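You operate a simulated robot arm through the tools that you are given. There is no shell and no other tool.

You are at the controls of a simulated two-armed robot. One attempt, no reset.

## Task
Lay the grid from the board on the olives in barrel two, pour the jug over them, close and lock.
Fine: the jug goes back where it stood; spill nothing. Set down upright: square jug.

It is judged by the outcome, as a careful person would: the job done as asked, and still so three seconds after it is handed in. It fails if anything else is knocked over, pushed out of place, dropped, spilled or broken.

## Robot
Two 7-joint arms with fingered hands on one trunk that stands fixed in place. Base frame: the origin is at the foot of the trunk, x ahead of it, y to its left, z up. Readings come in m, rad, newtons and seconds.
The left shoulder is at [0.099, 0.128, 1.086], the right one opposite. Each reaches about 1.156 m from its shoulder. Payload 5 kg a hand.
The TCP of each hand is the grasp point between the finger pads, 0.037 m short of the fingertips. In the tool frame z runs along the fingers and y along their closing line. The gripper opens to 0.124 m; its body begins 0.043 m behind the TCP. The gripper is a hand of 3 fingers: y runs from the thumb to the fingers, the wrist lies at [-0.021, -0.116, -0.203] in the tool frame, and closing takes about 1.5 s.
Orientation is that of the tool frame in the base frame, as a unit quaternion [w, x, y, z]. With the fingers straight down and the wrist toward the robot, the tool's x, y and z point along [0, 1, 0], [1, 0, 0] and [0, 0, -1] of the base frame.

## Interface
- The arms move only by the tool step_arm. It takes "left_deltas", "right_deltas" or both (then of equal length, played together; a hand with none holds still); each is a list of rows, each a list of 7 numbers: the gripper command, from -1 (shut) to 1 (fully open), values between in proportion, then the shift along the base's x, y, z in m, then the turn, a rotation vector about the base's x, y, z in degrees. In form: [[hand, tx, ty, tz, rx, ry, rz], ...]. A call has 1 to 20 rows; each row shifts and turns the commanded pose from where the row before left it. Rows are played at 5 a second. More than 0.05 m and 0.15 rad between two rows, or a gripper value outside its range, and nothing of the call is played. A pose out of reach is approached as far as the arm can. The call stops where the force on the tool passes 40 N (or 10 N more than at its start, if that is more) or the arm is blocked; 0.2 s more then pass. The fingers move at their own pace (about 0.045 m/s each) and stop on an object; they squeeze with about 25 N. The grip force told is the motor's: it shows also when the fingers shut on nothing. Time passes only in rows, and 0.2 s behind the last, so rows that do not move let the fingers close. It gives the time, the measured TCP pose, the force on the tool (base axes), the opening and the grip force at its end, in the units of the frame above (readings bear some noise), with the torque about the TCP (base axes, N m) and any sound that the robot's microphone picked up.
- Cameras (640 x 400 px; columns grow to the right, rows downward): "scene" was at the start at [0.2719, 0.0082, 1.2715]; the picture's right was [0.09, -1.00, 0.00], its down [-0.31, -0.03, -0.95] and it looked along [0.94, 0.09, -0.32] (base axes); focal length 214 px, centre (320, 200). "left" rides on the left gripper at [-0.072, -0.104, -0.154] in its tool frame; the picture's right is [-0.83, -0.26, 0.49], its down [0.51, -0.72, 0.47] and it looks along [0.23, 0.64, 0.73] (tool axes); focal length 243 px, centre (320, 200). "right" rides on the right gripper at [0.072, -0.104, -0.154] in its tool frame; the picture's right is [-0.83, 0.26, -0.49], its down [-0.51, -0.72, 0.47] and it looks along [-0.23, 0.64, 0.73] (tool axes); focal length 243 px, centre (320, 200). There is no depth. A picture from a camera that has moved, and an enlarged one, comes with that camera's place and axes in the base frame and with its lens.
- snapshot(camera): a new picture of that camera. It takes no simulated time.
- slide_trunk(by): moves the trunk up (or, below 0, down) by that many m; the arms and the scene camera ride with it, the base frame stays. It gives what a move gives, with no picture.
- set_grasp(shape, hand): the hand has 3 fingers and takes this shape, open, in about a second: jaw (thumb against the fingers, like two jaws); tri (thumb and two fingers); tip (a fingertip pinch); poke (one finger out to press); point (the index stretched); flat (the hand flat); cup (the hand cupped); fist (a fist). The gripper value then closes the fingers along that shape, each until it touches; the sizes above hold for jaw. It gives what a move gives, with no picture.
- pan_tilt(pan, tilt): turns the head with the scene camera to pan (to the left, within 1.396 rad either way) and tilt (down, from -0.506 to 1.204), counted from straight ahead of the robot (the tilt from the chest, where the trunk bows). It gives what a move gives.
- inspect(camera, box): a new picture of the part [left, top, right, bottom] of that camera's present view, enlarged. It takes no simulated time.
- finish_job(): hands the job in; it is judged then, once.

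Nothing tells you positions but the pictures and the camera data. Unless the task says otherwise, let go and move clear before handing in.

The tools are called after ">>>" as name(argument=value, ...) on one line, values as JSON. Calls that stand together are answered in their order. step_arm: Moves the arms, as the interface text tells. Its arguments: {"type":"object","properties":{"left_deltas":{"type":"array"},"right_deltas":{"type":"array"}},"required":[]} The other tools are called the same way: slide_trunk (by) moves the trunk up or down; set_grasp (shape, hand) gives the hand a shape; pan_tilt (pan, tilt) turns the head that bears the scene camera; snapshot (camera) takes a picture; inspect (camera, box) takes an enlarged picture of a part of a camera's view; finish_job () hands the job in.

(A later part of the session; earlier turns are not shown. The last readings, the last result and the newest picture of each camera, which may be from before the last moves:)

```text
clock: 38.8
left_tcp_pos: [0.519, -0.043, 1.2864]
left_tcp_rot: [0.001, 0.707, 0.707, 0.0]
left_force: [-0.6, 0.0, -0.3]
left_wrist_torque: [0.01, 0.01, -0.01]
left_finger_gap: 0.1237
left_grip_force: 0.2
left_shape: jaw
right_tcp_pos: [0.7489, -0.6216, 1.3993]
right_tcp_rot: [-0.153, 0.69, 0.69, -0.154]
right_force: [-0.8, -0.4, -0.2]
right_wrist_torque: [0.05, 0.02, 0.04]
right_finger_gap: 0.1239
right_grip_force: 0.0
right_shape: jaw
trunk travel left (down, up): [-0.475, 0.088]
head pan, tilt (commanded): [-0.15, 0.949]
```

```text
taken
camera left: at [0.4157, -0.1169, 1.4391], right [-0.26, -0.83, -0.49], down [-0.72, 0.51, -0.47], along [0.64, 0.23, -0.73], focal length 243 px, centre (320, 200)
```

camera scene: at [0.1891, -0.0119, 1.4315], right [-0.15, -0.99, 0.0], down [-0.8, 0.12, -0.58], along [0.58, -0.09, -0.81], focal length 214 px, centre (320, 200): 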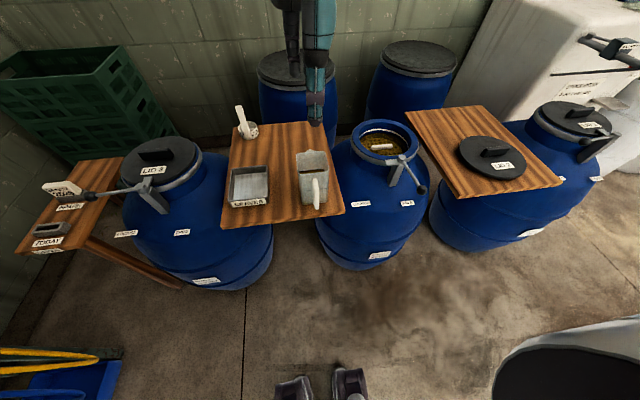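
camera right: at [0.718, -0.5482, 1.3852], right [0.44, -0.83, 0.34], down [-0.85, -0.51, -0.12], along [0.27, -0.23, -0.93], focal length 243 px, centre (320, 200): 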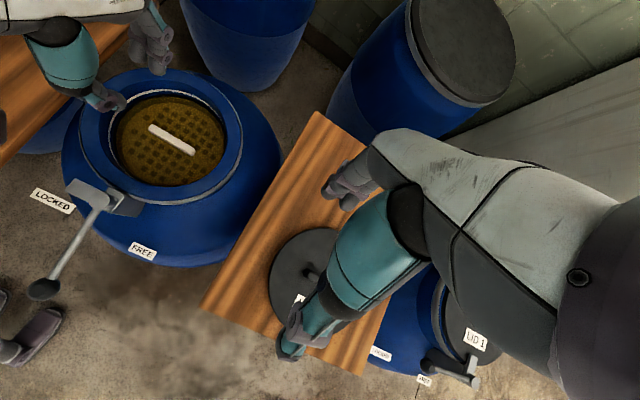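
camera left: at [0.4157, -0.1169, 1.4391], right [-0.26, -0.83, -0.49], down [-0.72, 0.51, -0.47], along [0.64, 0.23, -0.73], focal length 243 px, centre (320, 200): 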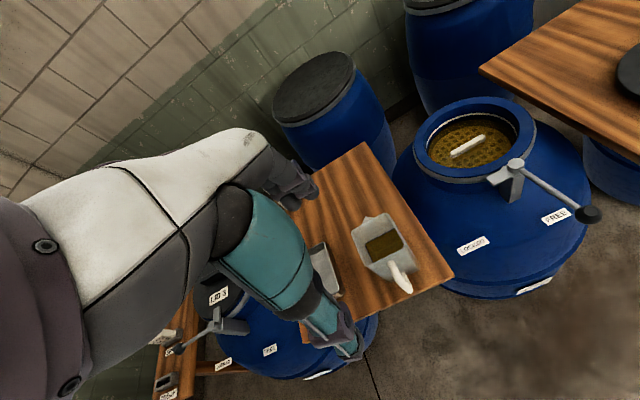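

>>> inspect(camera="scene", box=[270, 130, 370, 230])

>>> inspect(camera="left", box=[330, 190, 470, 310])

>>> inspect(camera="right", box=[0, 60, 240, 220])

```text
4.00 times, centred on (320, 180) of scene
camera zoom: at [0.1891, -0.0119, 1.4315], right [-0.15, -0.99, 0.0], down [-0.8, 0.12, -0.58], along [0.58, -0.09, -0.81], focal length 858 px, centre (320, 280)
```

zoom: 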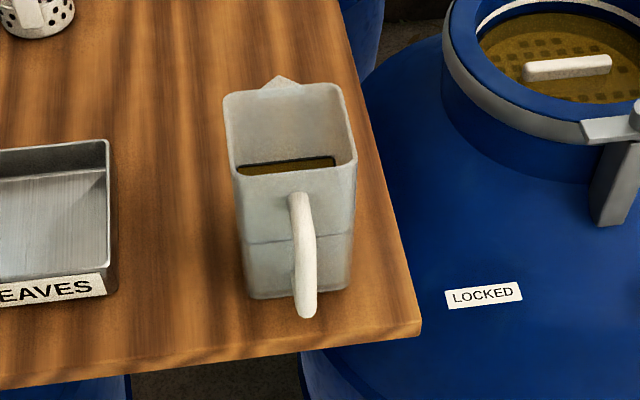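

```text
3.33 times, centred on (400, 250) of left
camera zoom: at [0.4157, -0.1169, 1.4391], right [-0.26, -0.83, -0.49], down [-0.72, 0.51, -0.47], along [0.64, 0.23, -0.73], focal length 809 px, centre (53, 33)
```

zoom: 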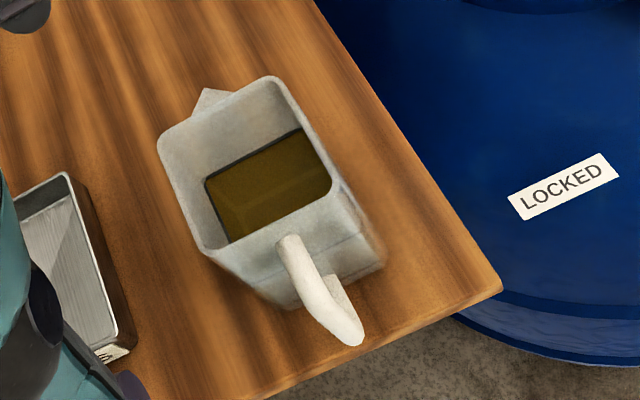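

```text
2.50 times, centred on (120, 140) of right
camera zoom: at [0.7196, -0.5485, 1.5834], right [0.45, -0.83, 0.34], down [-0.85, -0.51, -0.12], along [0.27, -0.23, -0.93], focal length 606 px, centre (820, 350)
```

zoom: 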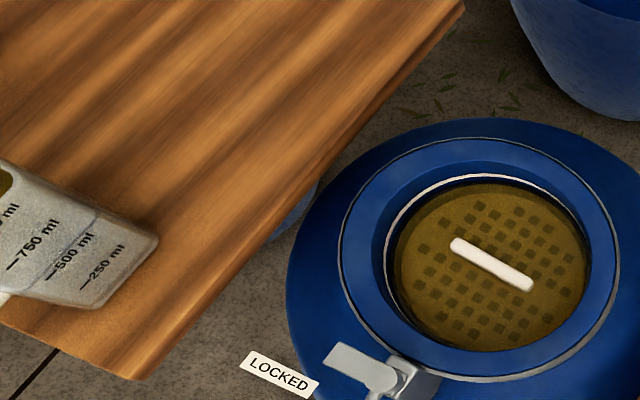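

The jug holds about 500 ml, its spout tip is near (0.702, -0.057, 0.985) and its handle bar near (0.558, -0.056). I turn the empty left hand fingers-forward high above the board to check the grasp and pour orientations are reachable.

>>> step_arm(left_deltas=[[1, 0.005, 0, 0, 3.665, -5.236, -5.236], [1, 0.005, 0, 0, 3.665, -5.236, -5.236], [1, 0.005, 0, 0, 3.665, -5.236, -5.236], [1, 0.005, 0, 0, 3.665, -5.236, -5.236], [1, 0.005, 0, 0, 3.665, -5.236, -5.236], [1, 0.005, 0, 0, 3.665, -5.236, -5.236], [1, 0.005, 0, 0, 3.665, -5.236, -5.236], [1, 0.005, 0, 0, 3.665, -5.236, -5.236], [1, 0.005, 0, 0, 3.665, -5.236, -5.236], [1, 0.005, 0, 0, 3.665, -5.236, -5.236], [1, 0.005, 0, 0, 3.665, -5.236, -5.236], [1, 0.005, 0, 0, 3.665, -5.236, -5.236], [1, 0.005, 0, 0, 3.665, -5.236, -5.236], [1, 0.005, 0, 0, 3.665, -5.236, -5.236], [1, 0.005, 0, 0, 3.665, -5.236, -5.236], [1, 0.005, 0, 0, 3.665, -5.236, -5.236], [1, 0, 0, 0, 0, 0, 0]])

>>> snapshot(camera="scene")

>>> snapshot(camera="left")

```text
clock: 42.4
left_tcp_pos: [0.5813, -0.0427, 1.288]
left_tcp_rot: [0.102, 0.8, 0.116, 0.58]
left_force: [-0.4, -0.7, -0.1]
left_wrist_torque: [0.01, -0.01, 0.0]
left_finger_gap: 0.124
left_grip_force: 0.1
left_shape: jaw
left hand out of reach, approached as far as the arm can: row 10, 13, 14, 15, 16
right_tcp_pos: [0.7498, -0.6201, 1.4008]
right_tcp_rot: [-0.153, 0.69, 0.691, -0.153]
right_force: [0.8, -0.9, 0.1]
right_wrist_torque: [0.0, -0.01, 0.0]
right_finger_gap: 0.1237
right_grip_force: 0.2
right_shape: jaw
trunk travel left (down, up): [-0.475, 0.088]
head pan, tilt (commanded): [-0.15, 0.949]
```

```text
taken
camera scene: at [0.1887, -0.0114, 1.4316], right [-0.15, -0.99, 0.0], down [-0.8, 0.12, -0.58], along [0.58, -0.09, -0.81], focal length 214 px, centre (320, 200)
```

scene: 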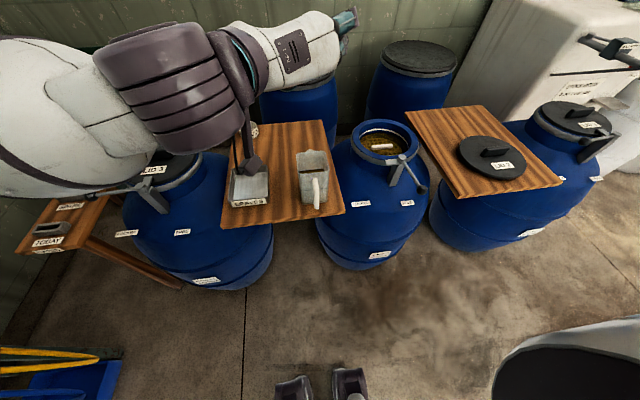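

```text
taken
camera left: at [0.4075, 0.038, 1.2386], right [0.2, -0.02, -0.98], down [0.55, 0.83, 0.1], along [0.81, -0.56, 0.18], focal length 243 px, centre (320, 200)
```

left: 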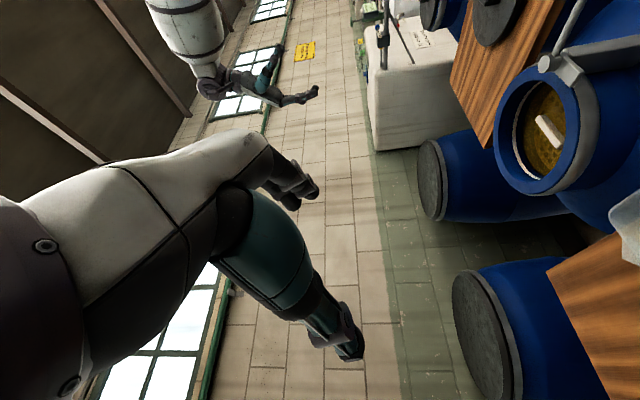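

The turn was not fully reached this high up. I lower the hand to see whether the wanted orientation becomes reachable nearer the handle's height.

>>> step_arm(left_deltas=[[1, 0, 0, -0.03, 0, 0, 0], [1, 0, 0, -0.03, 0, 0, 0], [1, 0, 0, -0.03, 0, 0, 0], [1, 0, 0, -0.03, 0, 0, 0], [1, 0, 0, -0.03, 0, 0, 0], [1, 0, 0, 0, 0, 0, 0]])

>>> snapshot(camera="scene")

```text
clock: 43.8
left_tcp_pos: [0.5845, -0.0334, 1.2714]
left_tcp_rot: [0.099, 0.807, 0.112, 0.571]
left_force: [-0.3, -0.3, 0.6]
left_wrist_torque: [-0.02, -0.01, -0.03]
left_finger_gap: 0.124
left_grip_force: 0.0
left_shape: jaw
left hand out of reach, approached as far as the arm can: row 1, 2, 3, 4, 5
right_tcp_pos: [0.7486, -0.6204, 1.4004]
right_tcp_rot: [-0.154, 0.691, 0.69, -0.153]
right_force: [-0.4, 0.0, -0.2]
right_wrist_torque: [0.02, -0.02, 0.05]
right_finger_gap: 0.1238
right_grip_force: 0.1
right_shape: jaw
trunk travel left (down, up): [-0.475, 0.088]
head pan, tilt (commanded): [-0.15, 0.949]
```

```text
taken
camera scene: at [0.1889, -0.0111, 1.4315], right [-0.15, -0.99, 0.0], down [-0.8, 0.12, -0.58], along [0.58, -0.09, -0.81], focal length 214 px, centre (320, 200)
```

scene: 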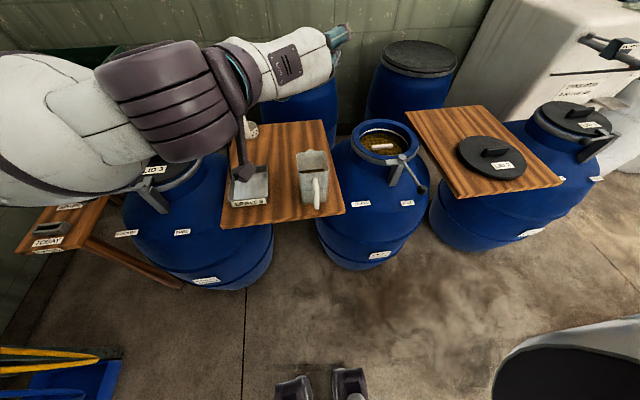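

>>> step_arm(left_deltas=[[1, 0, 0, 0.01, 1.7, 4.7, 0], [1, 0, 0, 0.01, 1.7, 4.7, 0], [1, 0, 0, 0.01, 1.7, 4.7, 0], [1, 0, 0, 0.01, 1.7, 4.7, 0], [1, 0, 0, 0.01, 1.7, 4.7, 0], [1, 0, 0, 0.01, 1.7, 4.7, 0], [1, 0, 0, 0, 0, 0, 0], [1, 0, 0, 0, 0, 0, 0]])

>>> snapshot(camera="scene")

```text
clock: 45.6
left_tcp_pos: [0.5873, -0.0312, 1.331]
left_tcp_rot: [0.0, 0.923, 0.088, 0.375]
left_force: [0.4, -0.9, -1.7]
left_wrist_torque: [0.02, 0.03, 0.01]
left_finger_gap: 0.1236
left_grip_force: 0.1
left_shape: jaw
right_tcp_pos: [0.7508, -0.62, 1.3988]
right_tcp_rot: [-0.154, 0.69, 0.69, -0.154]
right_force: [0.5, 0.2, -0.5]
right_wrist_torque: [-0.03, 0.03, -0.03]
right_finger_gap: 0.1242
right_grip_force: 0.1
right_shape: jaw
trunk travel left (down, up): [-0.475, 0.088]
head pan, tilt (commanded): [-0.15, 0.949]
```

```text
taken
camera scene: at [0.1899, -0.0109, 1.4313], right [-0.15, -0.99, 0.0], down [-0.8, 0.12, -0.58], along [0.57, -0.09, -0.81], focal length 214 px, centre (320, 200)
```

scene: 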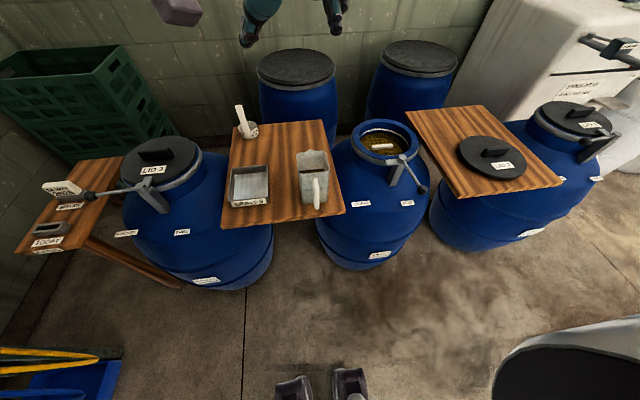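

The handle grip would block the pour, so I change plan: the right hand will grip the jug's body from its right side, fingers pointing left, so that tilting is a wrist roll. I move the left arm aside and turn the right hand to test this.

>>> step_arm(left_deltas=[[1, -0.01, 0.04, 0, 0, 0, 0], [1, -0.01, 0.04, 0, 0, 0, 0], [1, -0.01, 0.04, 0, 0, 0, 0], [1, -0.01, 0.04, 0, 0, 0, 0], [1, -0.01, 0.04, 0, 0, 0, 0], [1, -0.01, 0.04, 0, 0, 0, 0], [1, -0.01, 0.04, 0, 0, 0, 0], [1, -0.01, 0.04, 0, 0, 0, 0], [1, 0, 0.03, 0, 0, 0, 0]])

>>> step_arm(right_deltas=[[1, -0.01, 0.015, -0.01, 0, -5, 0], [1, -0.01, 0.015, -0.01, 0, -5, 0], [1, -0.01, 0.015, -0.01, 0, -5, 0], [1, -0.01, 0.015, -0.01, 0, -5, 0], [1, -0.01, 0.015, -0.01, 0, -5, 0], [1, -0.01, 0.015, -0.01, 7.5, 0, 0], [1, -0.01, 0.015, -0.01, 7.5, 0, 0], [1, -0.01, 0.015, -0.01, 7.5, 0, 0], [1, -0.01, 0.015, -0.01, 7.5, 0, 0], [1, -0.01, 0.015, -0.01, 7.5, 0, 0], [1, -0.01, 0, -0.01, 7.5, 0, 0], [1, -0.01, 0, -0.01, 7.5, 0, 0], [1, 0, 0, 0, 7.5, 0, 0], [1, 0, 0, 0, 7.5, 0, 0], [1, 0, 0, 0, 7.5, 0, 0], [1, 0, 0, 0, 0, 0, 0]])

>>> snapshot(camera="scene")

>>> snapshot(camera="right")

```text
clock: 47.6
left_tcp_pos: [0.5369, 0.1058, 1.2621]
left_tcp_rot: [0.0, 0.922, 0.087, 0.376]
left_force: [0.3, -0.2, -0.9]
left_wrist_torque: [0.02, 0.0, -0.01]
left_finger_gap: 0.1238
left_grip_force: 0.0
left_shape: jaw
left hand out of reach, approached as far as the arm can: row 3, 4, 5, 6, 7, 8, 9
right_tcp_pos: [0.7489, -0.621, 1.4004]
right_tcp_rot: [-0.153, 0.691, 0.69, -0.152]
right_force: [-0.2, 0.1, -0.4]
right_wrist_torque: [0.02, -0.02, 0.02]
right_finger_gap: 0.1238
right_grip_force: 0.1
right_shape: jaw
trunk travel left (down, up): [-0.475, 0.088]
head pan, tilt (commanded): [-0.15, 0.949]
```

```text
clock: 51.0
left_tcp_pos: [0.536, 0.1074, 1.2627]
left_tcp_rot: [0.0, 0.922, 0.088, 0.376]
left_force: [-0.5, -0.6, 1.1]
left_wrist_torque: [-0.03, 0.0, 0.03]
left_finger_gap: 0.1239
left_grip_force: 0.0
left_shape: jaw
right_tcp_pos: [0.6276, -0.4705, 1.2824]
right_tcp_rot: [-0.431, 0.561, 0.561, 0.43]
right_force: [-0.3, 0.2, 0.1]
right_wrist_torque: [-0.02, -0.03, -0.04]
right_finger_gap: 0.1235
right_grip_force: 0.0
right_shape: jaw
trunk travel left (down, up): [-0.475, 0.088]
head pan, tilt (commanded): [-0.15, 0.949]
```

```text
taken
camera scene: at [0.1886, -0.0105, 1.4316], right [-0.15, -0.99, 0.0], down [-0.8, 0.12, -0.58], along [0.58, -0.09, -0.81], focal length 214 px, centre (320, 200)
```

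scene: 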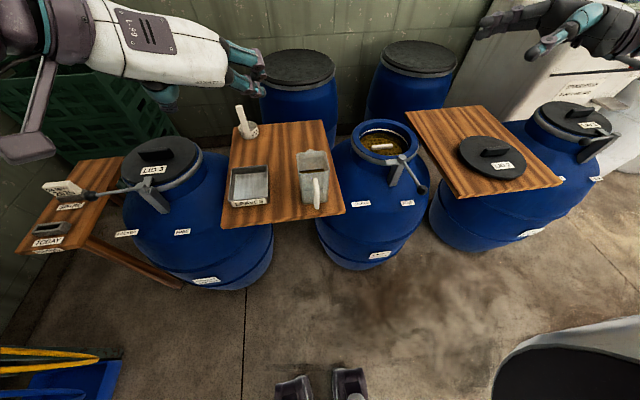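

```text
taken
camera right: at [0.5245, -0.599, 1.3912], right [0.26, -0.69, -0.67], down [-0.72, 0.32, -0.61], along [0.64, 0.65, -0.41], focal length 243 px, centre (320, 200)
```

right: 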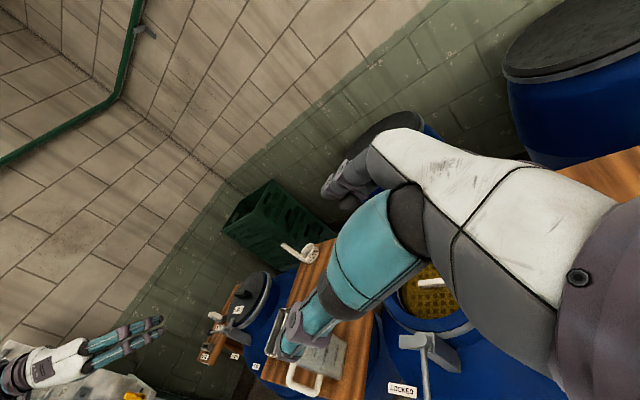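

The right hand takes the fingers-left pose easily. I now rehearse the pour itself, empty-handed above the barrel: a yaw of -30° and then a 105° tilt.

>>> step_arm(right_deltas=[[1, 0.02, 0.02, -0.02, 0, 0, -7.5], [1, 0.02, 0.02, -0.02, 0, 0, -7.5], [1, 0.02, 0.02, -0.02, 0, 0, -7.5], [1, 0.02, 0.02, -0.02, 0, 0, -7.5], [1, 0.0033, 0.004, -0.007, 4.05, 7.01, 0], [1, 0.0033, 0.004, -0.007, 4.05, 7.01, 0], [1, 0.0033, 0.004, -0.007, 4.05, 7.01, 0], [1, 0.0033, 0.004, -0.007, 4.05, 7.01, 0], [1, 0.0033, 0.004, -0.007, 4.05, 7.01, 0], [1, 0.0033, 0.004, -0.007, 4.05, 7.01, 0], [1, 0.0033, 0.004, -0.007, 4.05, 7.01, 0], [1, 0.0033, 0.004, -0.007, 4.05, 7.01, 0], [1, 0.0033, 0.004, -0.007, 4.05, 7.01, 0], [1, 0.0033, 0.004, -0.007, 4.05, 7.01, 0], [1, 0.0033, 0.004, -0.007, 4.05, 7.01, 0], [1, 0.0033, 0.004, -0.007, 4.05, 7.01, 0], [1, 0.0033, 0.004, -0.007, 4.05, 7.01, 0], [1, 0, 0, 0, 0, 0, 0]])

>>> snapshot(camera="scene")

```text
clock: 54.8
left_tcp_pos: [0.536, 0.1068, 1.2626]
left_tcp_rot: [0.0, 0.923, 0.088, 0.376]
left_force: [0.2, 0.8, 0.4]
left_wrist_torque: [0.02, -0.03, 0.02]
left_finger_gap: 0.1236
left_grip_force: 0.0
left_shape: jaw
right_tcp_pos: [0.7529, -0.338, 1.108]
right_tcp_rot: [0.731, -0.659, 0.179, -0.005]
right_force: [-0.6, 0.2, -0.1]
right_wrist_torque: [0.01, 0.0, -0.01]
right_finger_gap: 0.1243
right_grip_force: 0.1
right_shape: jaw
trunk travel left (down, up): [-0.475, 0.088]
head pan, tilt (commanded): [-0.15, 0.949]
```

```text
taken
camera scene: at [0.1884, -0.0113, 1.4316], right [-0.15, -0.99, 0.0], down [-0.8, 0.12, -0.58], along [0.58, -0.09, -0.81], focal length 214 px, centre (320, 200)
```

scene: 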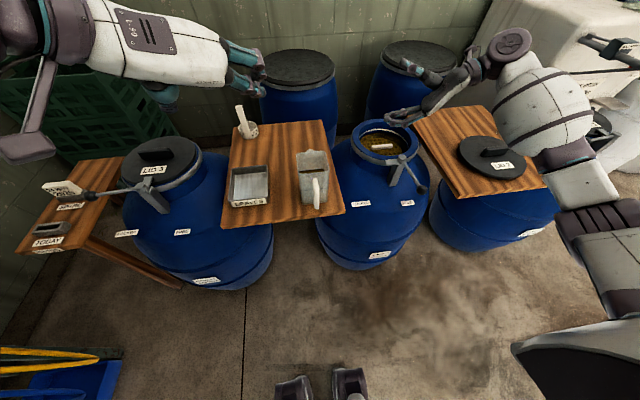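

The 105° tilt is fully reachable. I test a further 15° for draining, then go back the way I came.

>>> step_arm(right_deltas=[[1, 0, 0, 0, 3.75, 6.5, 0], [1, 0, 0, 0, 3.75, 6.5, 0], [1, 0, 0, 0, 0, 0, 0]])

>>> step_arm(right_deltas=[[1, 0, 0, 0, -3.75, -6.5, 0], [1, 0, 0, 0, -3.75, -6.5, 0], [1, -0.0033, -0.004, 0.007, -4.05, -7.01, 0], [1, -0.0033, -0.004, 0.007, -4.05, -7.01, 0], [1, -0.0033, -0.004, 0.007, -4.05, -7.01, 0], [1, -0.0033, -0.004, 0.007, -4.05, -7.01, 0], [1, -0.0033, -0.004, 0.007, -4.05, -7.01, 0], [1, -0.0033, -0.004, 0.007, -4.05, -7.01, 0], [1, -0.0033, -0.004, 0.007, -4.05, -7.01, 0], [1, -0.0033, -0.004, 0.007, -4.05, -7.01, 0], [1, -0.0033, -0.004, 0.007, -4.05, -7.01, 0], [1, -0.0033, -0.004, 0.007, -4.05, -7.01, 0], [1, -0.0033, -0.004, 0.007, -4.05, -7.01, 0], [1, -0.0033, -0.004, 0.007, -4.05, -7.01, 0], [1, -0.0033, -0.004, 0.007, -4.05, -7.01, 0], [1, -0.01, 0, 0, 0, 0, 7.5], [1, -0.01, 0, 0, 0, 0, 7.5], [1, -0.01, 0, 0, 0, 0, 7.5], [1, -0.01, 0, 0, 0, 0, 7.5], [1, 0, 0, 0, 0, 0, 0]])

>>> snapshot(camera="right")

```text
clock: 55.6
left_tcp_pos: [0.5362, 0.1066, 1.2629]
left_tcp_rot: [-0.001, 0.922, 0.088, 0.376]
left_force: [-0.8, 0.0, -0.1]
left_wrist_torque: [0.01, -0.02, 0.01]
left_finger_gap: 0.1239
left_grip_force: 0.0
left_shape: jaw
right_tcp_pos: [0.7512, -0.3372, 1.1083]
right_tcp_rot: [0.748, -0.606, 0.26, 0.082]
right_force: [0.3, 0.8, -0.3]
right_wrist_torque: [0.02, -0.02, 0.0]
right_finger_gap: 0.1238
right_grip_force: 0.1
right_shape: jaw
trunk travel left (down, up): [-0.475, 0.088]
head pan, tilt (commanded): [-0.15, 0.949]
```

```text
clock: 59.8
left_tcp_pos: [0.5363, 0.1057, 1.2635]
left_tcp_rot: [0.0, 0.922, 0.088, 0.376]
left_force: [-0.3, -0.2, 0.1]
left_wrist_torque: [0.01, 0.02, 0.0]
left_finger_gap: 0.1236
left_grip_force: 0.0
left_shape: jaw
right_tcp_pos: [0.6692, -0.3899, 1.2002]
right_tcp_rot: [-0.431, 0.56, 0.562, 0.43]
right_force: [1.0, 0.1, -0.1]
right_wrist_torque: [0.0, -0.02, 0.01]
right_finger_gap: 0.1239
right_grip_force: 0.0
right_shape: jaw
trunk travel left (down, up): [-0.475, 0.088]
head pan, tilt (commanded): [-0.15, 0.949]
```

```text
taken
camera right: at [0.565, -0.5198, 1.3108], right [0.26, -0.69, -0.67], down [-0.72, 0.32, -0.61], along [0.64, 0.65, -0.41], focal length 243 px, centre (320, 200)
```

right: 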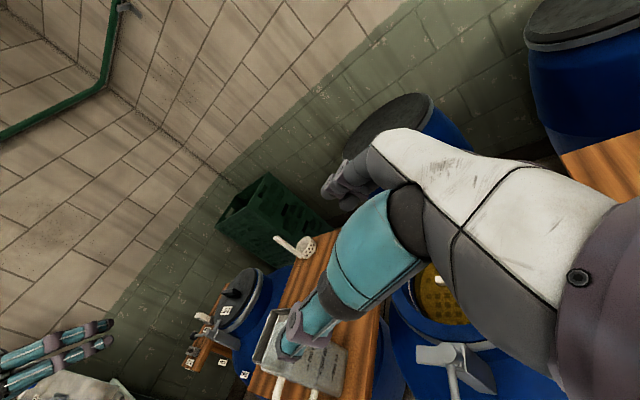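

The whole pour is reachable with the right arm. I set a 30° downward pitch to keep the wrist above the lever knob, narrow the fingers to about 10 cm and move to above the jug's right side to look closely.

>>> step_arm(right_deltas=[[0.62, -0.005, 0.04, -0.005, -7.5, 0, 0], [0.62, -0.005, 0.04, -0.005, -7.5, 0, 0], [0.62, -0.005, 0.04, -0.005, 0, 0, 0], [0.62, -0.005, 0.04, -0.02, 0, 0, 0], [0.62, -0.003, 0.04, -0.02, 0, 0, 0], [0.62, 0, 0.025, -0.025, 0, 0, 0], [0.62, 0, 0, 0, 0, 0, 0]])

>>> snapshot(camera="right")

>>> snapshot(camera="scene")

>>> inspect(camera="scene", box=[240, 90, 440, 240])

```text
clock: 61.4
left_tcp_pos: [0.5354, 0.1053, 1.2628]
left_tcp_rot: [-0.001, 0.922, 0.088, 0.377]
left_force: [0.0, -0.5, 0.7]
left_wrist_torque: [-0.04, 0.01, 0.0]
left_finger_gap: 0.1237
left_grip_force: 0.0
left_shape: jaw
right_tcp_pos: [0.6475, -0.1658, 1.1206]
right_tcp_rot: [-0.353, 0.612, 0.613, 0.354]
right_force: [-0.7, 0.2, -0.2]
right_wrist_torque: [-0.02, 0.02, 0.01]
right_finger_gap: 0.1004
right_grip_force: 0.1
right_shape: jaw
trunk travel left (down, up): [-0.475, 0.088]
head pan, tilt (commanded): [-0.15, 0.949]
```

```text
taken
camera right: at [0.5423, -0.2619, 1.2596], right [0.26, -0.84, -0.47], down [-0.72, 0.15, -0.68], along [0.64, 0.52, -0.57], focal length 243 px, centre (320, 200)
```

right: 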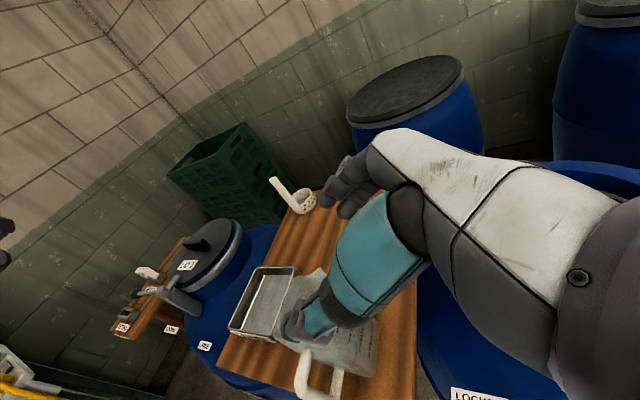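

```text
taken
camera scene: at [0.1885, -0.0114, 1.4316], right [-0.15, -0.99, 0.0], down [-0.8, 0.12, -0.58], along [0.58, -0.09, -0.81], focal length 214 px, centre (320, 200)
```

scene: 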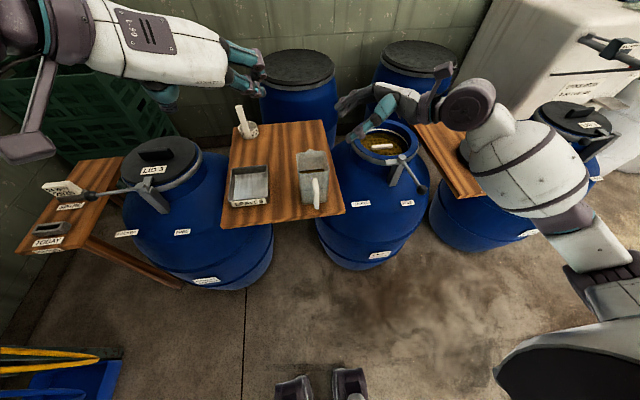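

```text
2.67 times, centred on (340, 165) of scene
camera zoom: at [0.1885, -0.0114, 1.4316], right [-0.15, -0.99, 0.0], down [-0.8, 0.12, -0.58], along [0.58, -0.09, -0.81], focal length 572 px, centre (267, 293)
```

zoom: 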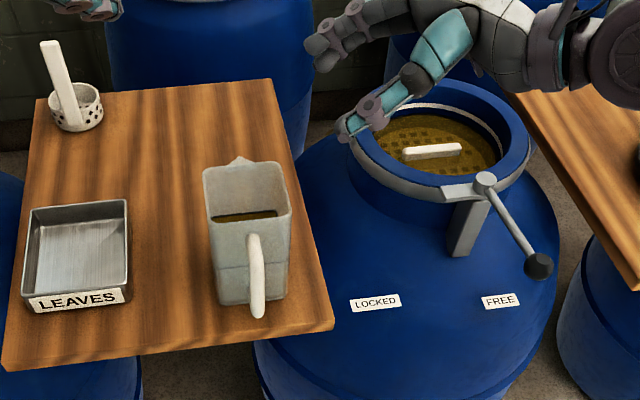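

>>> inspect(camera="right", box=[220, 250, 420, 400])

>>> inspect(camera="scene", box=[285, 135, 345, 215])

>>> snapshot(camera="left")

```text
2.67 times, centred on (320, 325) of right
camera zoom: at [0.5423, -0.2619, 1.2596], right [0.26, -0.84, -0.47], down [-0.72, 0.15, -0.68], along [0.64, 0.52, -0.57], focal length 647 px, centre (320, -133)
```

zoom: 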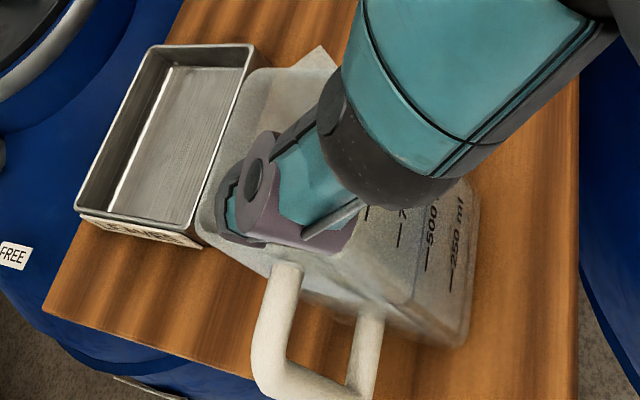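

```text
5.00 times, centred on (315, 175) of scene
camera zoom: at [0.1885, -0.0114, 1.4316], right [-0.15, -0.99, 0.0], down [-0.8, 0.12, -0.58], along [0.58, -0.09, -0.81], focal length 1072 px, centre (345, 325)
```

zoom: 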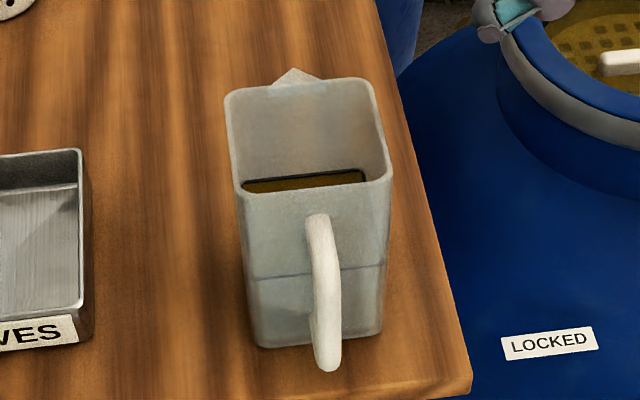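

```text
taken
camera left: at [0.3622, 0.1859, 1.3159], right [-0.28, 0.16, -0.95], down [0.56, 0.82, -0.03], along [0.78, -0.54, -0.32], focal length 243 px, centre (320, 200)
```

left: 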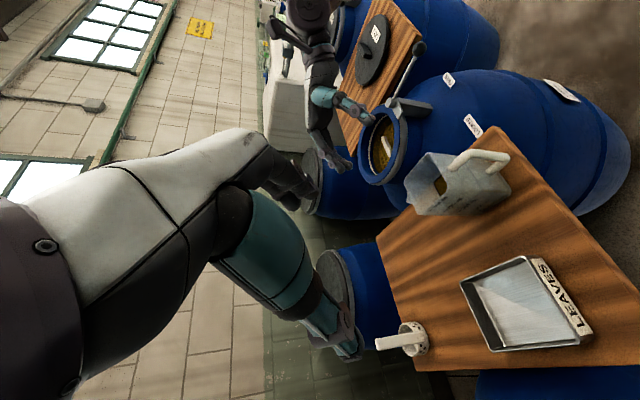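

>>> inspect(camera="left", box=[390, 110, 530, 240])

```text
3.08 times, centred on (460, 175) of left
camera zoom: at [0.3622, 0.1859, 1.3159], right [-0.28, 0.16, -0.95], down [0.56, 0.82, -0.03], along [0.78, -0.54, -0.32], focal length 746 px, centre (-111, 277)
```

zoom: 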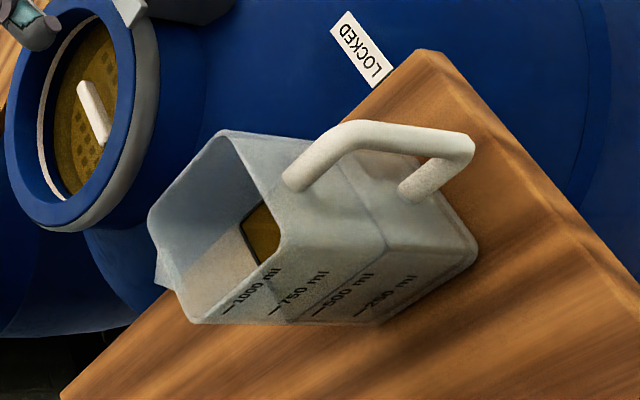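

The side view shows the handle loop spanning z 0.88–0.95, with its bar at x about 0.557. I descend beside the jug's right face, stopping just above it to check.

>>> step_arm(right_deltas=[[0.62, -0.001, 0.027, 0, 0, 0, 0], [0.62, -0.001, 0.027, 0, 0, 0, 0], [0.62, 0, 0, -0.04, 0, 0, 0], [0.62, 0, 0, -0.04, 0, 0, 0], [0.62, 0, 0, -0.03, 0, 0, 0], [0.62, 0, 0, 0, 0, 0, 0]])

>>> inspect(camera="right", box=[220, 200, 420, 400])

>>> inspect(camera="scene", box=[270, 110, 430, 220])

>>> inspect(camera="left", box=[360, 70, 560, 240])

```text
clock: 62.8
left_tcp_pos: [0.5365, 0.1049, 1.2628]
left_tcp_rot: [0.0, 0.922, 0.088, 0.377]
left_force: [0.0, 0.9, 0.6]
left_wrist_torque: [-0.01, 0.0, -0.01]
left_finger_gap: 0.1238
left_grip_force: 0.0
left_shape: jaw
right_tcp_pos: [0.6447, -0.1138, 1.0095]
right_tcp_rot: [-0.354, 0.612, 0.612, 0.353]
right_force: [0.1, -0.6, 0.0]
right_wrist_torque: [-0.01, -0.03, 0.01]
right_finger_gap: 0.1007
right_grip_force: 0.0
right_shape: jaw
trunk travel left (down, up): [-0.475, 0.088]
head pan, tilt (commanded): [-0.15, 0.949]
```

```text
2.00 times, centred on (320, 300) of right
camera zoom: at [0.541, -0.2102, 1.149], right [0.26, -0.84, -0.47], down [-0.72, 0.15, -0.68], along [0.64, 0.52, -0.57], focal length 485 px, centre (320, 0)
```

zoom: 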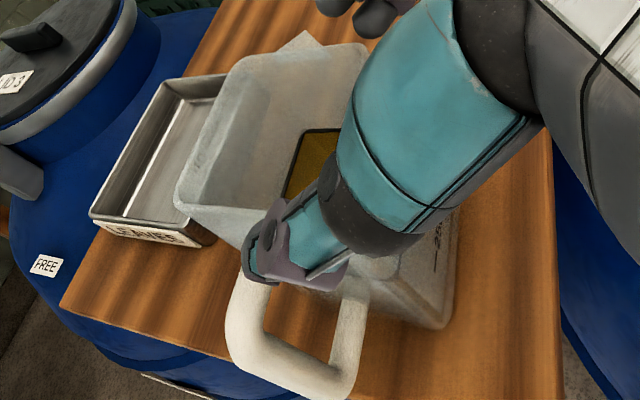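

```text
3.64 times, centred on (350, 165) of scene
camera zoom: at [0.1887, -0.0115, 1.4316], right [-0.15, -0.99, 0.0], down [-0.8, 0.12, -0.58], along [0.58, -0.09, -0.81], focal length 780 px, centre (211, 327)
```

zoom: 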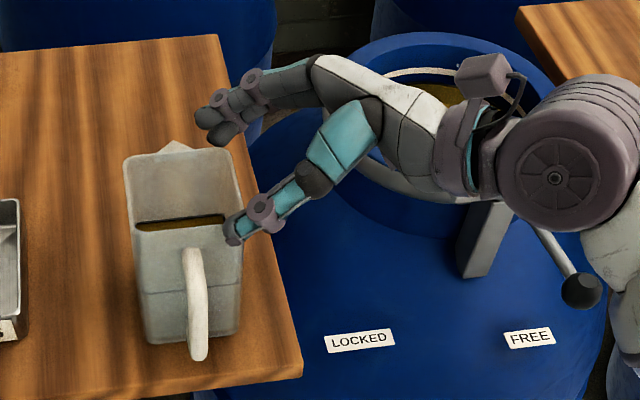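

```text
2.35 times, centred on (460, 155) of left
camera zoom: at [0.3625, 0.1858, 1.3159], right [-0.28, 0.16, -0.95], down [0.57, 0.82, -0.03], along [0.77, -0.54, -0.32], focal length 571 px, centre (-9, 306)
```

zoom: 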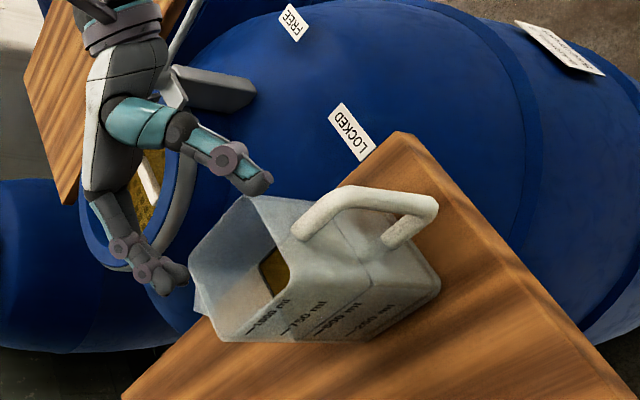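

Alignment looks right: the thumb is before the front face and the fingers behind the back face, with the wrist well above the lever. I descend to gripping height.

>>> step_arm(right_deltas=[[0.62, 0.001, 0.001, -0.025, 0, 0, 0], [0.62, 0, 0, -0.025, 0, 0, 0], [0.62, 0, 0, -0.018, 0, 0, 0], [0.62, 0, 0, 0, 0, 0, 0]])

>>> inspect(camera="right", box=[220, 200, 420, 400])

>>> inspect(camera="scene", box=[270, 110, 430, 220])

>>> inspect(camera="left", box=[360, 70, 560, 240])

```text
clock: 63.8
left_tcp_pos: [0.5362, 0.1058, 1.2628]
left_tcp_rot: [0.0, 0.922, 0.089, 0.377]
left_force: [-0.9, -0.1, -0.1]
left_wrist_torque: [0.0, -0.01, -0.04]
left_finger_gap: 0.124
left_grip_force: 0.1
left_shape: jaw
right_tcp_pos: [0.6437, -0.1122, 0.9414]
right_tcp_rot: [-0.354, 0.612, 0.613, 0.354]
right_force: [0.0, 0.7, -0.2]
right_wrist_torque: [0.01, 0.01, -0.01]
right_finger_gap: 0.1007
right_grip_force: 0.1
right_shape: jaw
trunk travel left (down, up): [-0.475, 0.088]
head pan, tilt (commanded): [-0.15, 0.949]
```

```text
2.00 times, centred on (320, 300) of right
camera zoom: at [0.5407, -0.2079, 1.0814], right [0.26, -0.84, -0.47], down [-0.72, 0.15, -0.67], along [0.64, 0.52, -0.57], focal length 485 px, centre (320, 0)
```

zoom: 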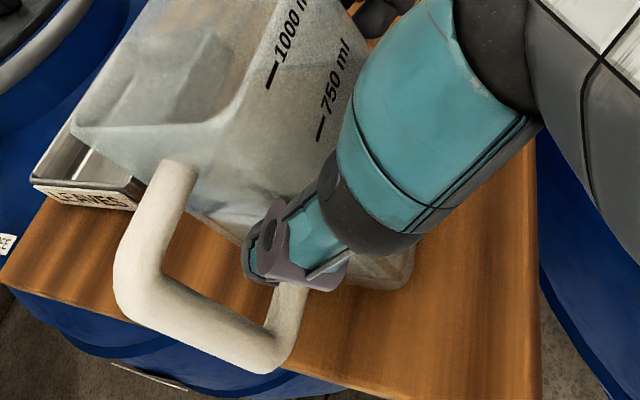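

```text
3.64 times, centred on (350, 165) of scene
camera zoom: at [0.1889, -0.0113, 1.4315], right [-0.15, -0.99, 0.0], down [-0.8, 0.12, -0.58], along [0.58, -0.09, -0.81], focal length 780 px, centre (211, 327)
```

zoom: 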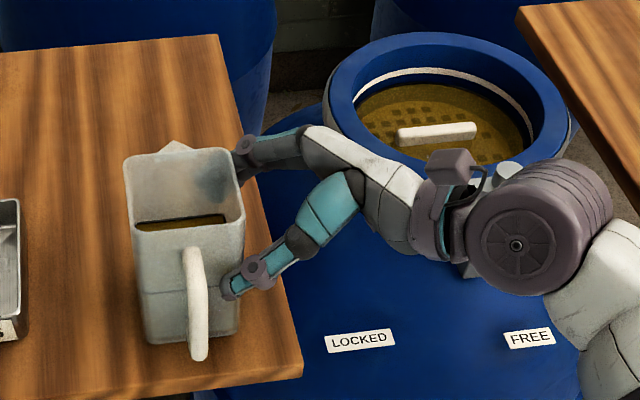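

```text
2.35 times, centred on (460, 155) of left
camera zoom: at [0.3627, 0.186, 1.3158], right [-0.28, 0.16, -0.95], down [0.57, 0.82, -0.03], along [0.77, -0.54, -0.32], focal length 571 px, centre (-9, 306)
```

zoom: 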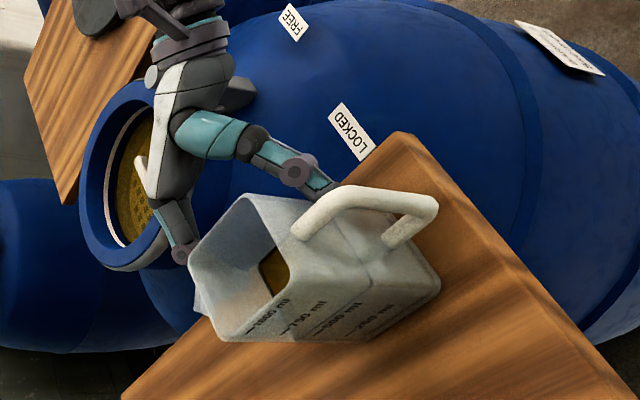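

The thumb tip sits just in front of the face, ready to enter the handle loop. I slide toward +y to deepen the grip, watching the force.

>>> step_arm(right_deltas=[[0.62, 0.002, 0.005, 0, 0, 0, 0], [0.62, 0, 0.008, 0, 0, 0, 0], [0.62, 0, 0.008, 0, 0, 0, 0], [0.62, 0, 0.008, 0, 0, 0, 0], [0.62, 0, 0, 0, 0, 0, 0]])

>>> inspect(camera="right", box=[220, 200, 420, 400])

>>> inspect(camera="scene", box=[285, 130, 365, 220])

>>> inspect(camera="left", box=[410, 100, 530, 240])

```text
clock: 65.0
left_tcp_pos: [0.5365, 0.1058, 1.2622]
left_tcp_rot: [-0.001, 0.922, 0.088, 0.377]
left_force: [-0.3, -0.3, -0.6]
left_wrist_torque: [0.0, 0.01, 0.01]
left_finger_gap: 0.1238
left_grip_force: 0.0
left_shape: jaw
right_tcp_pos: [0.6472, -0.0811, 0.9427]
right_tcp_rot: [-0.354, 0.612, 0.613, 0.354]
right_force: [1.7, -1.8, -0.7]
right_wrist_torque: [0.1, 0.03, 0.0]
right_finger_gap: 0.1007
right_grip_force: 0.1
right_shape: jaw
trunk travel left (down, up): [-0.475, 0.088]
head pan, tilt (commanded): [-0.15, 0.949]
```

```text
2.00 times, centred on (320, 300) of right
camera zoom: at [0.5427, -0.1782, 1.0826], right [0.26, -0.84, -0.47], down [-0.72, 0.16, -0.68], along [0.64, 0.52, -0.57], focal length 485 px, centre (320, 0)
```

zoom: 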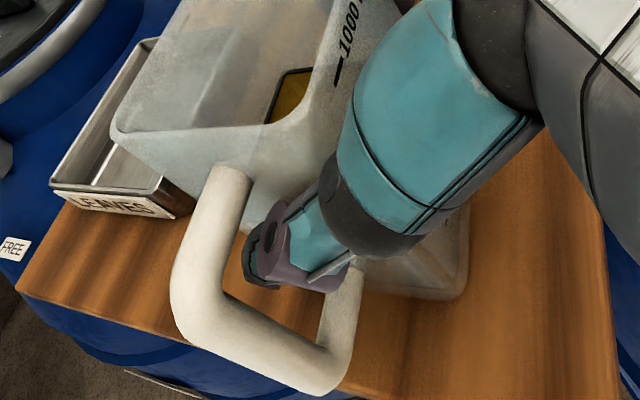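

```text
4.44 times, centred on (325, 175) of scene
camera zoom: at [0.1888, -0.0117, 1.4315], right [-0.15, -0.99, 0.0], down [-0.8, 0.12, -0.58], along [0.58, -0.09, -0.81], focal length 953 px, centre (298, 311)
```

zoom: 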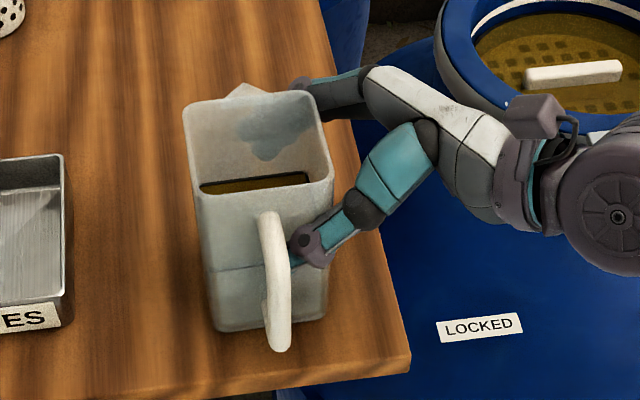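

```text
2.86 times, centred on (470, 170) of left
camera zoom: at [0.3626, 0.1856, 1.3158], right [-0.28, 0.16, -0.95], down [0.56, 0.82, -0.03], along [0.77, -0.54, -0.32], focal length 693 px, centre (-109, 286)
```

zoom: 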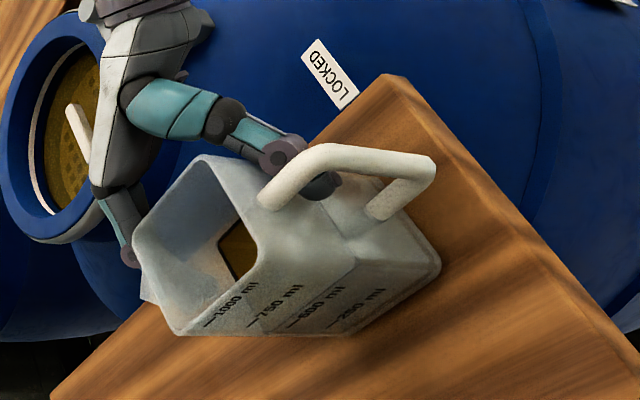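

The thumb is inside the handle loop and the jug has not moved. I close on the body.

>>> step_arm(right_deltas=[[0.45, 0, 0, 0, 0, 0, 0], [0.3, 0, 0, 0, 0, 0, 0], [0.0, 0, 0, 0, 0, 0, 0], [-0.5, 0, 0, 0, 0, 0, 0], [-1, 0, 0, 0, 0, 0, 0], [-1, 0, 0, 0, 0, 0, 0], [-1, 0, 0, 0, 0, 0, 0]])

>>> inspect(camera="right", box=[220, 200, 420, 400])

>>> inspect(camera="scene", box=[285, 130, 365, 220])

>>> inspect(camera="left", box=[410, 100, 530, 240])

```text
clock: 66.6
left_tcp_pos: [0.5367, 0.1062, 1.2629]
left_tcp_rot: [0.0, 0.923, 0.088, 0.375]
left_force: [-0.2, -0.3, 0.3]
left_wrist_torque: [-0.03, -0.03, 0.02]
left_finger_gap: 0.1237
left_grip_force: 0.1
left_shape: jaw
right_tcp_pos: [0.6476, -0.0823, 0.9423]
right_tcp_rot: [-0.354, 0.612, 0.612, 0.354]
right_force: [1.7, -0.9, 1.0]
right_wrist_torque: [0.06, 0.01, -0.08]
right_finger_gap: 0.087
right_grip_force: 24.9
right_shape: jaw
trunk travel left (down, up): [-0.475, 0.088]
head pan, tilt (commanded): [-0.15, 0.949]
```

```text
2.00 times, centred on (320, 300) of right
camera zoom: at [0.5429, -0.178, 1.0825], right [0.26, -0.84, -0.47], down [-0.72, 0.15, -0.67], along [0.64, 0.52, -0.57], focal length 485 px, centre (320, 0)
```

zoom: 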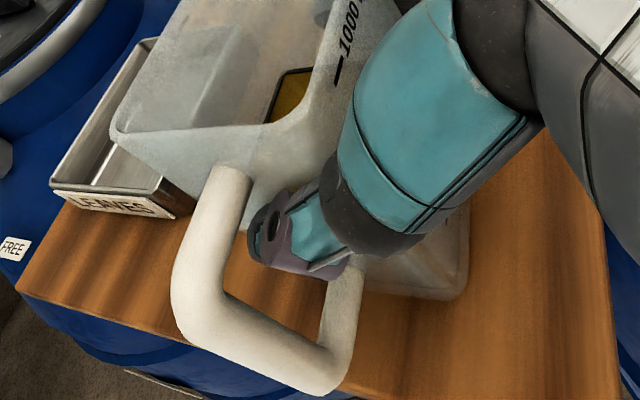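

```text
4.44 times, centred on (325, 175) of scene
camera zoom: at [0.1892, -0.0114, 1.4315], right [-0.15, -0.99, 0.0], down [-0.8, 0.12, -0.58], along [0.58, -0.09, -0.81], focal length 953 px, centre (298, 311)
```

zoom: 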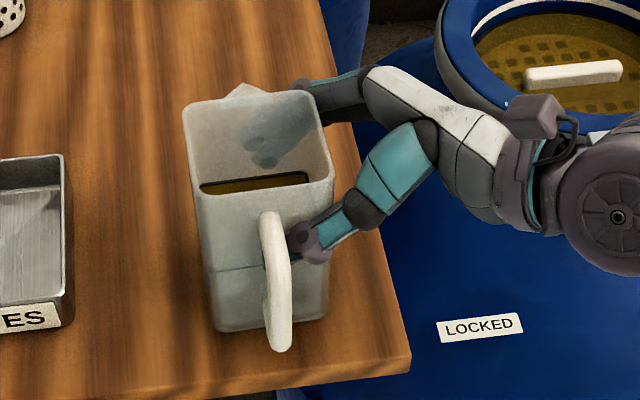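

```text
2.86 times, centred on (470, 170) of left
camera zoom: at [0.363, 0.1859, 1.3157], right [-0.28, 0.16, -0.95], down [0.57, 0.82, -0.03], along [0.77, -0.54, -0.32], focal length 693 px, centre (-109, 286)
```

zoom: 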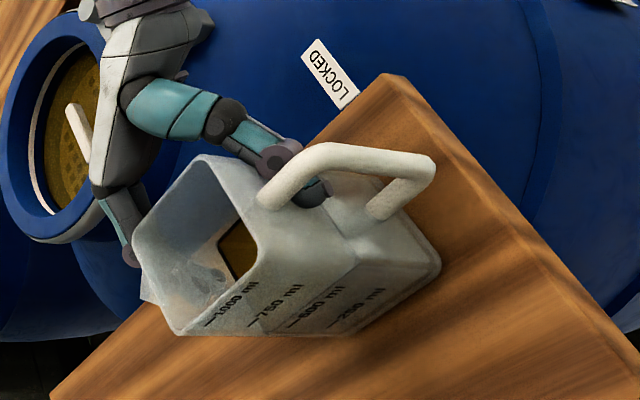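

The jug is gripped at 25 N with the hand at (0.6476, -0.0823, 0.9423), which I will need for putting it back. I lift slowly and check that it hangs level.

>>> step_arm(right_deltas=[[-1, 0, 0, 0.006, 0, 0, 0], [-1, 0, 0, 0.008, 0, 0, 0], [-1, 0, 0, 0.01, 0, 0, 0], [-1, 0, 0, 0.012, 0, 0, 0], [-1, 0, 0, 0, 0, 0, 0]])

>>> inspect(camera="scene", box=[285, 130, 365, 220])

>>> inspect(camera="left", box=[410, 100, 530, 240])

```text
clock: 67.8
left_tcp_pos: [0.5375, 0.1059, 1.2625]
left_tcp_rot: [0.0, 0.923, 0.088, 0.376]
left_force: [-0.6, 0.0, 1.3]
left_wrist_torque: [0.02, -0.02, -0.01]
left_finger_gap: 0.1238
left_grip_force: 0.0
left_shape: jaw
right_tcp_pos: [0.6468, -0.0808, 0.9796]
right_tcp_rot: [-0.354, 0.612, 0.613, 0.353]
right_force: [-0.1, 0.0, -6.6]
right_wrist_torque: [-0.16, -0.07, -0.01]
right_finger_gap: 0.0869
right_grip_force: 25.0
right_shape: jaw
trunk travel left (down, up): [-0.475, 0.088]
head pan, tilt (commanded): [-0.15, 0.949]
```

```text
4.44 times, centred on (325, 175) of scene
camera zoom: at [0.1896, -0.0114, 1.4314], right [-0.15, -0.99, 0.0], down [-0.8, 0.12, -0.58], along [0.58, -0.09, -0.81], focal length 953 px, centre (298, 311)
```

zoom: 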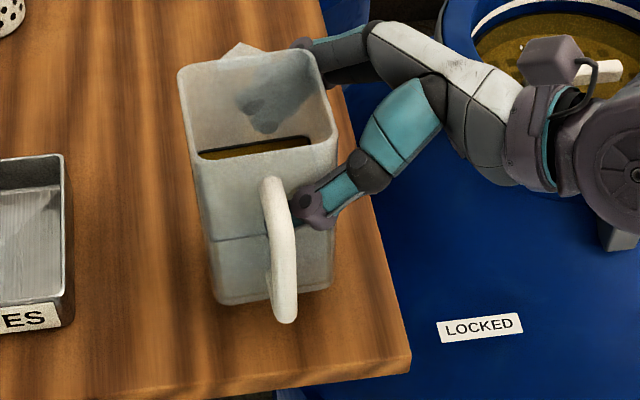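

```text
2.86 times, centred on (470, 170) of left
camera zoom: at [0.3633, 0.1859, 1.3155], right [-0.28, 0.16, -0.95], down [0.57, 0.82, -0.03], along [0.77, -0.54, -0.32], focal length 693 px, centre (-109, 286)
```

zoom: 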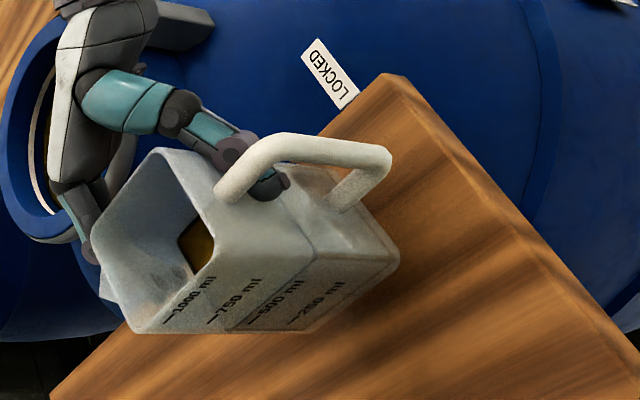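

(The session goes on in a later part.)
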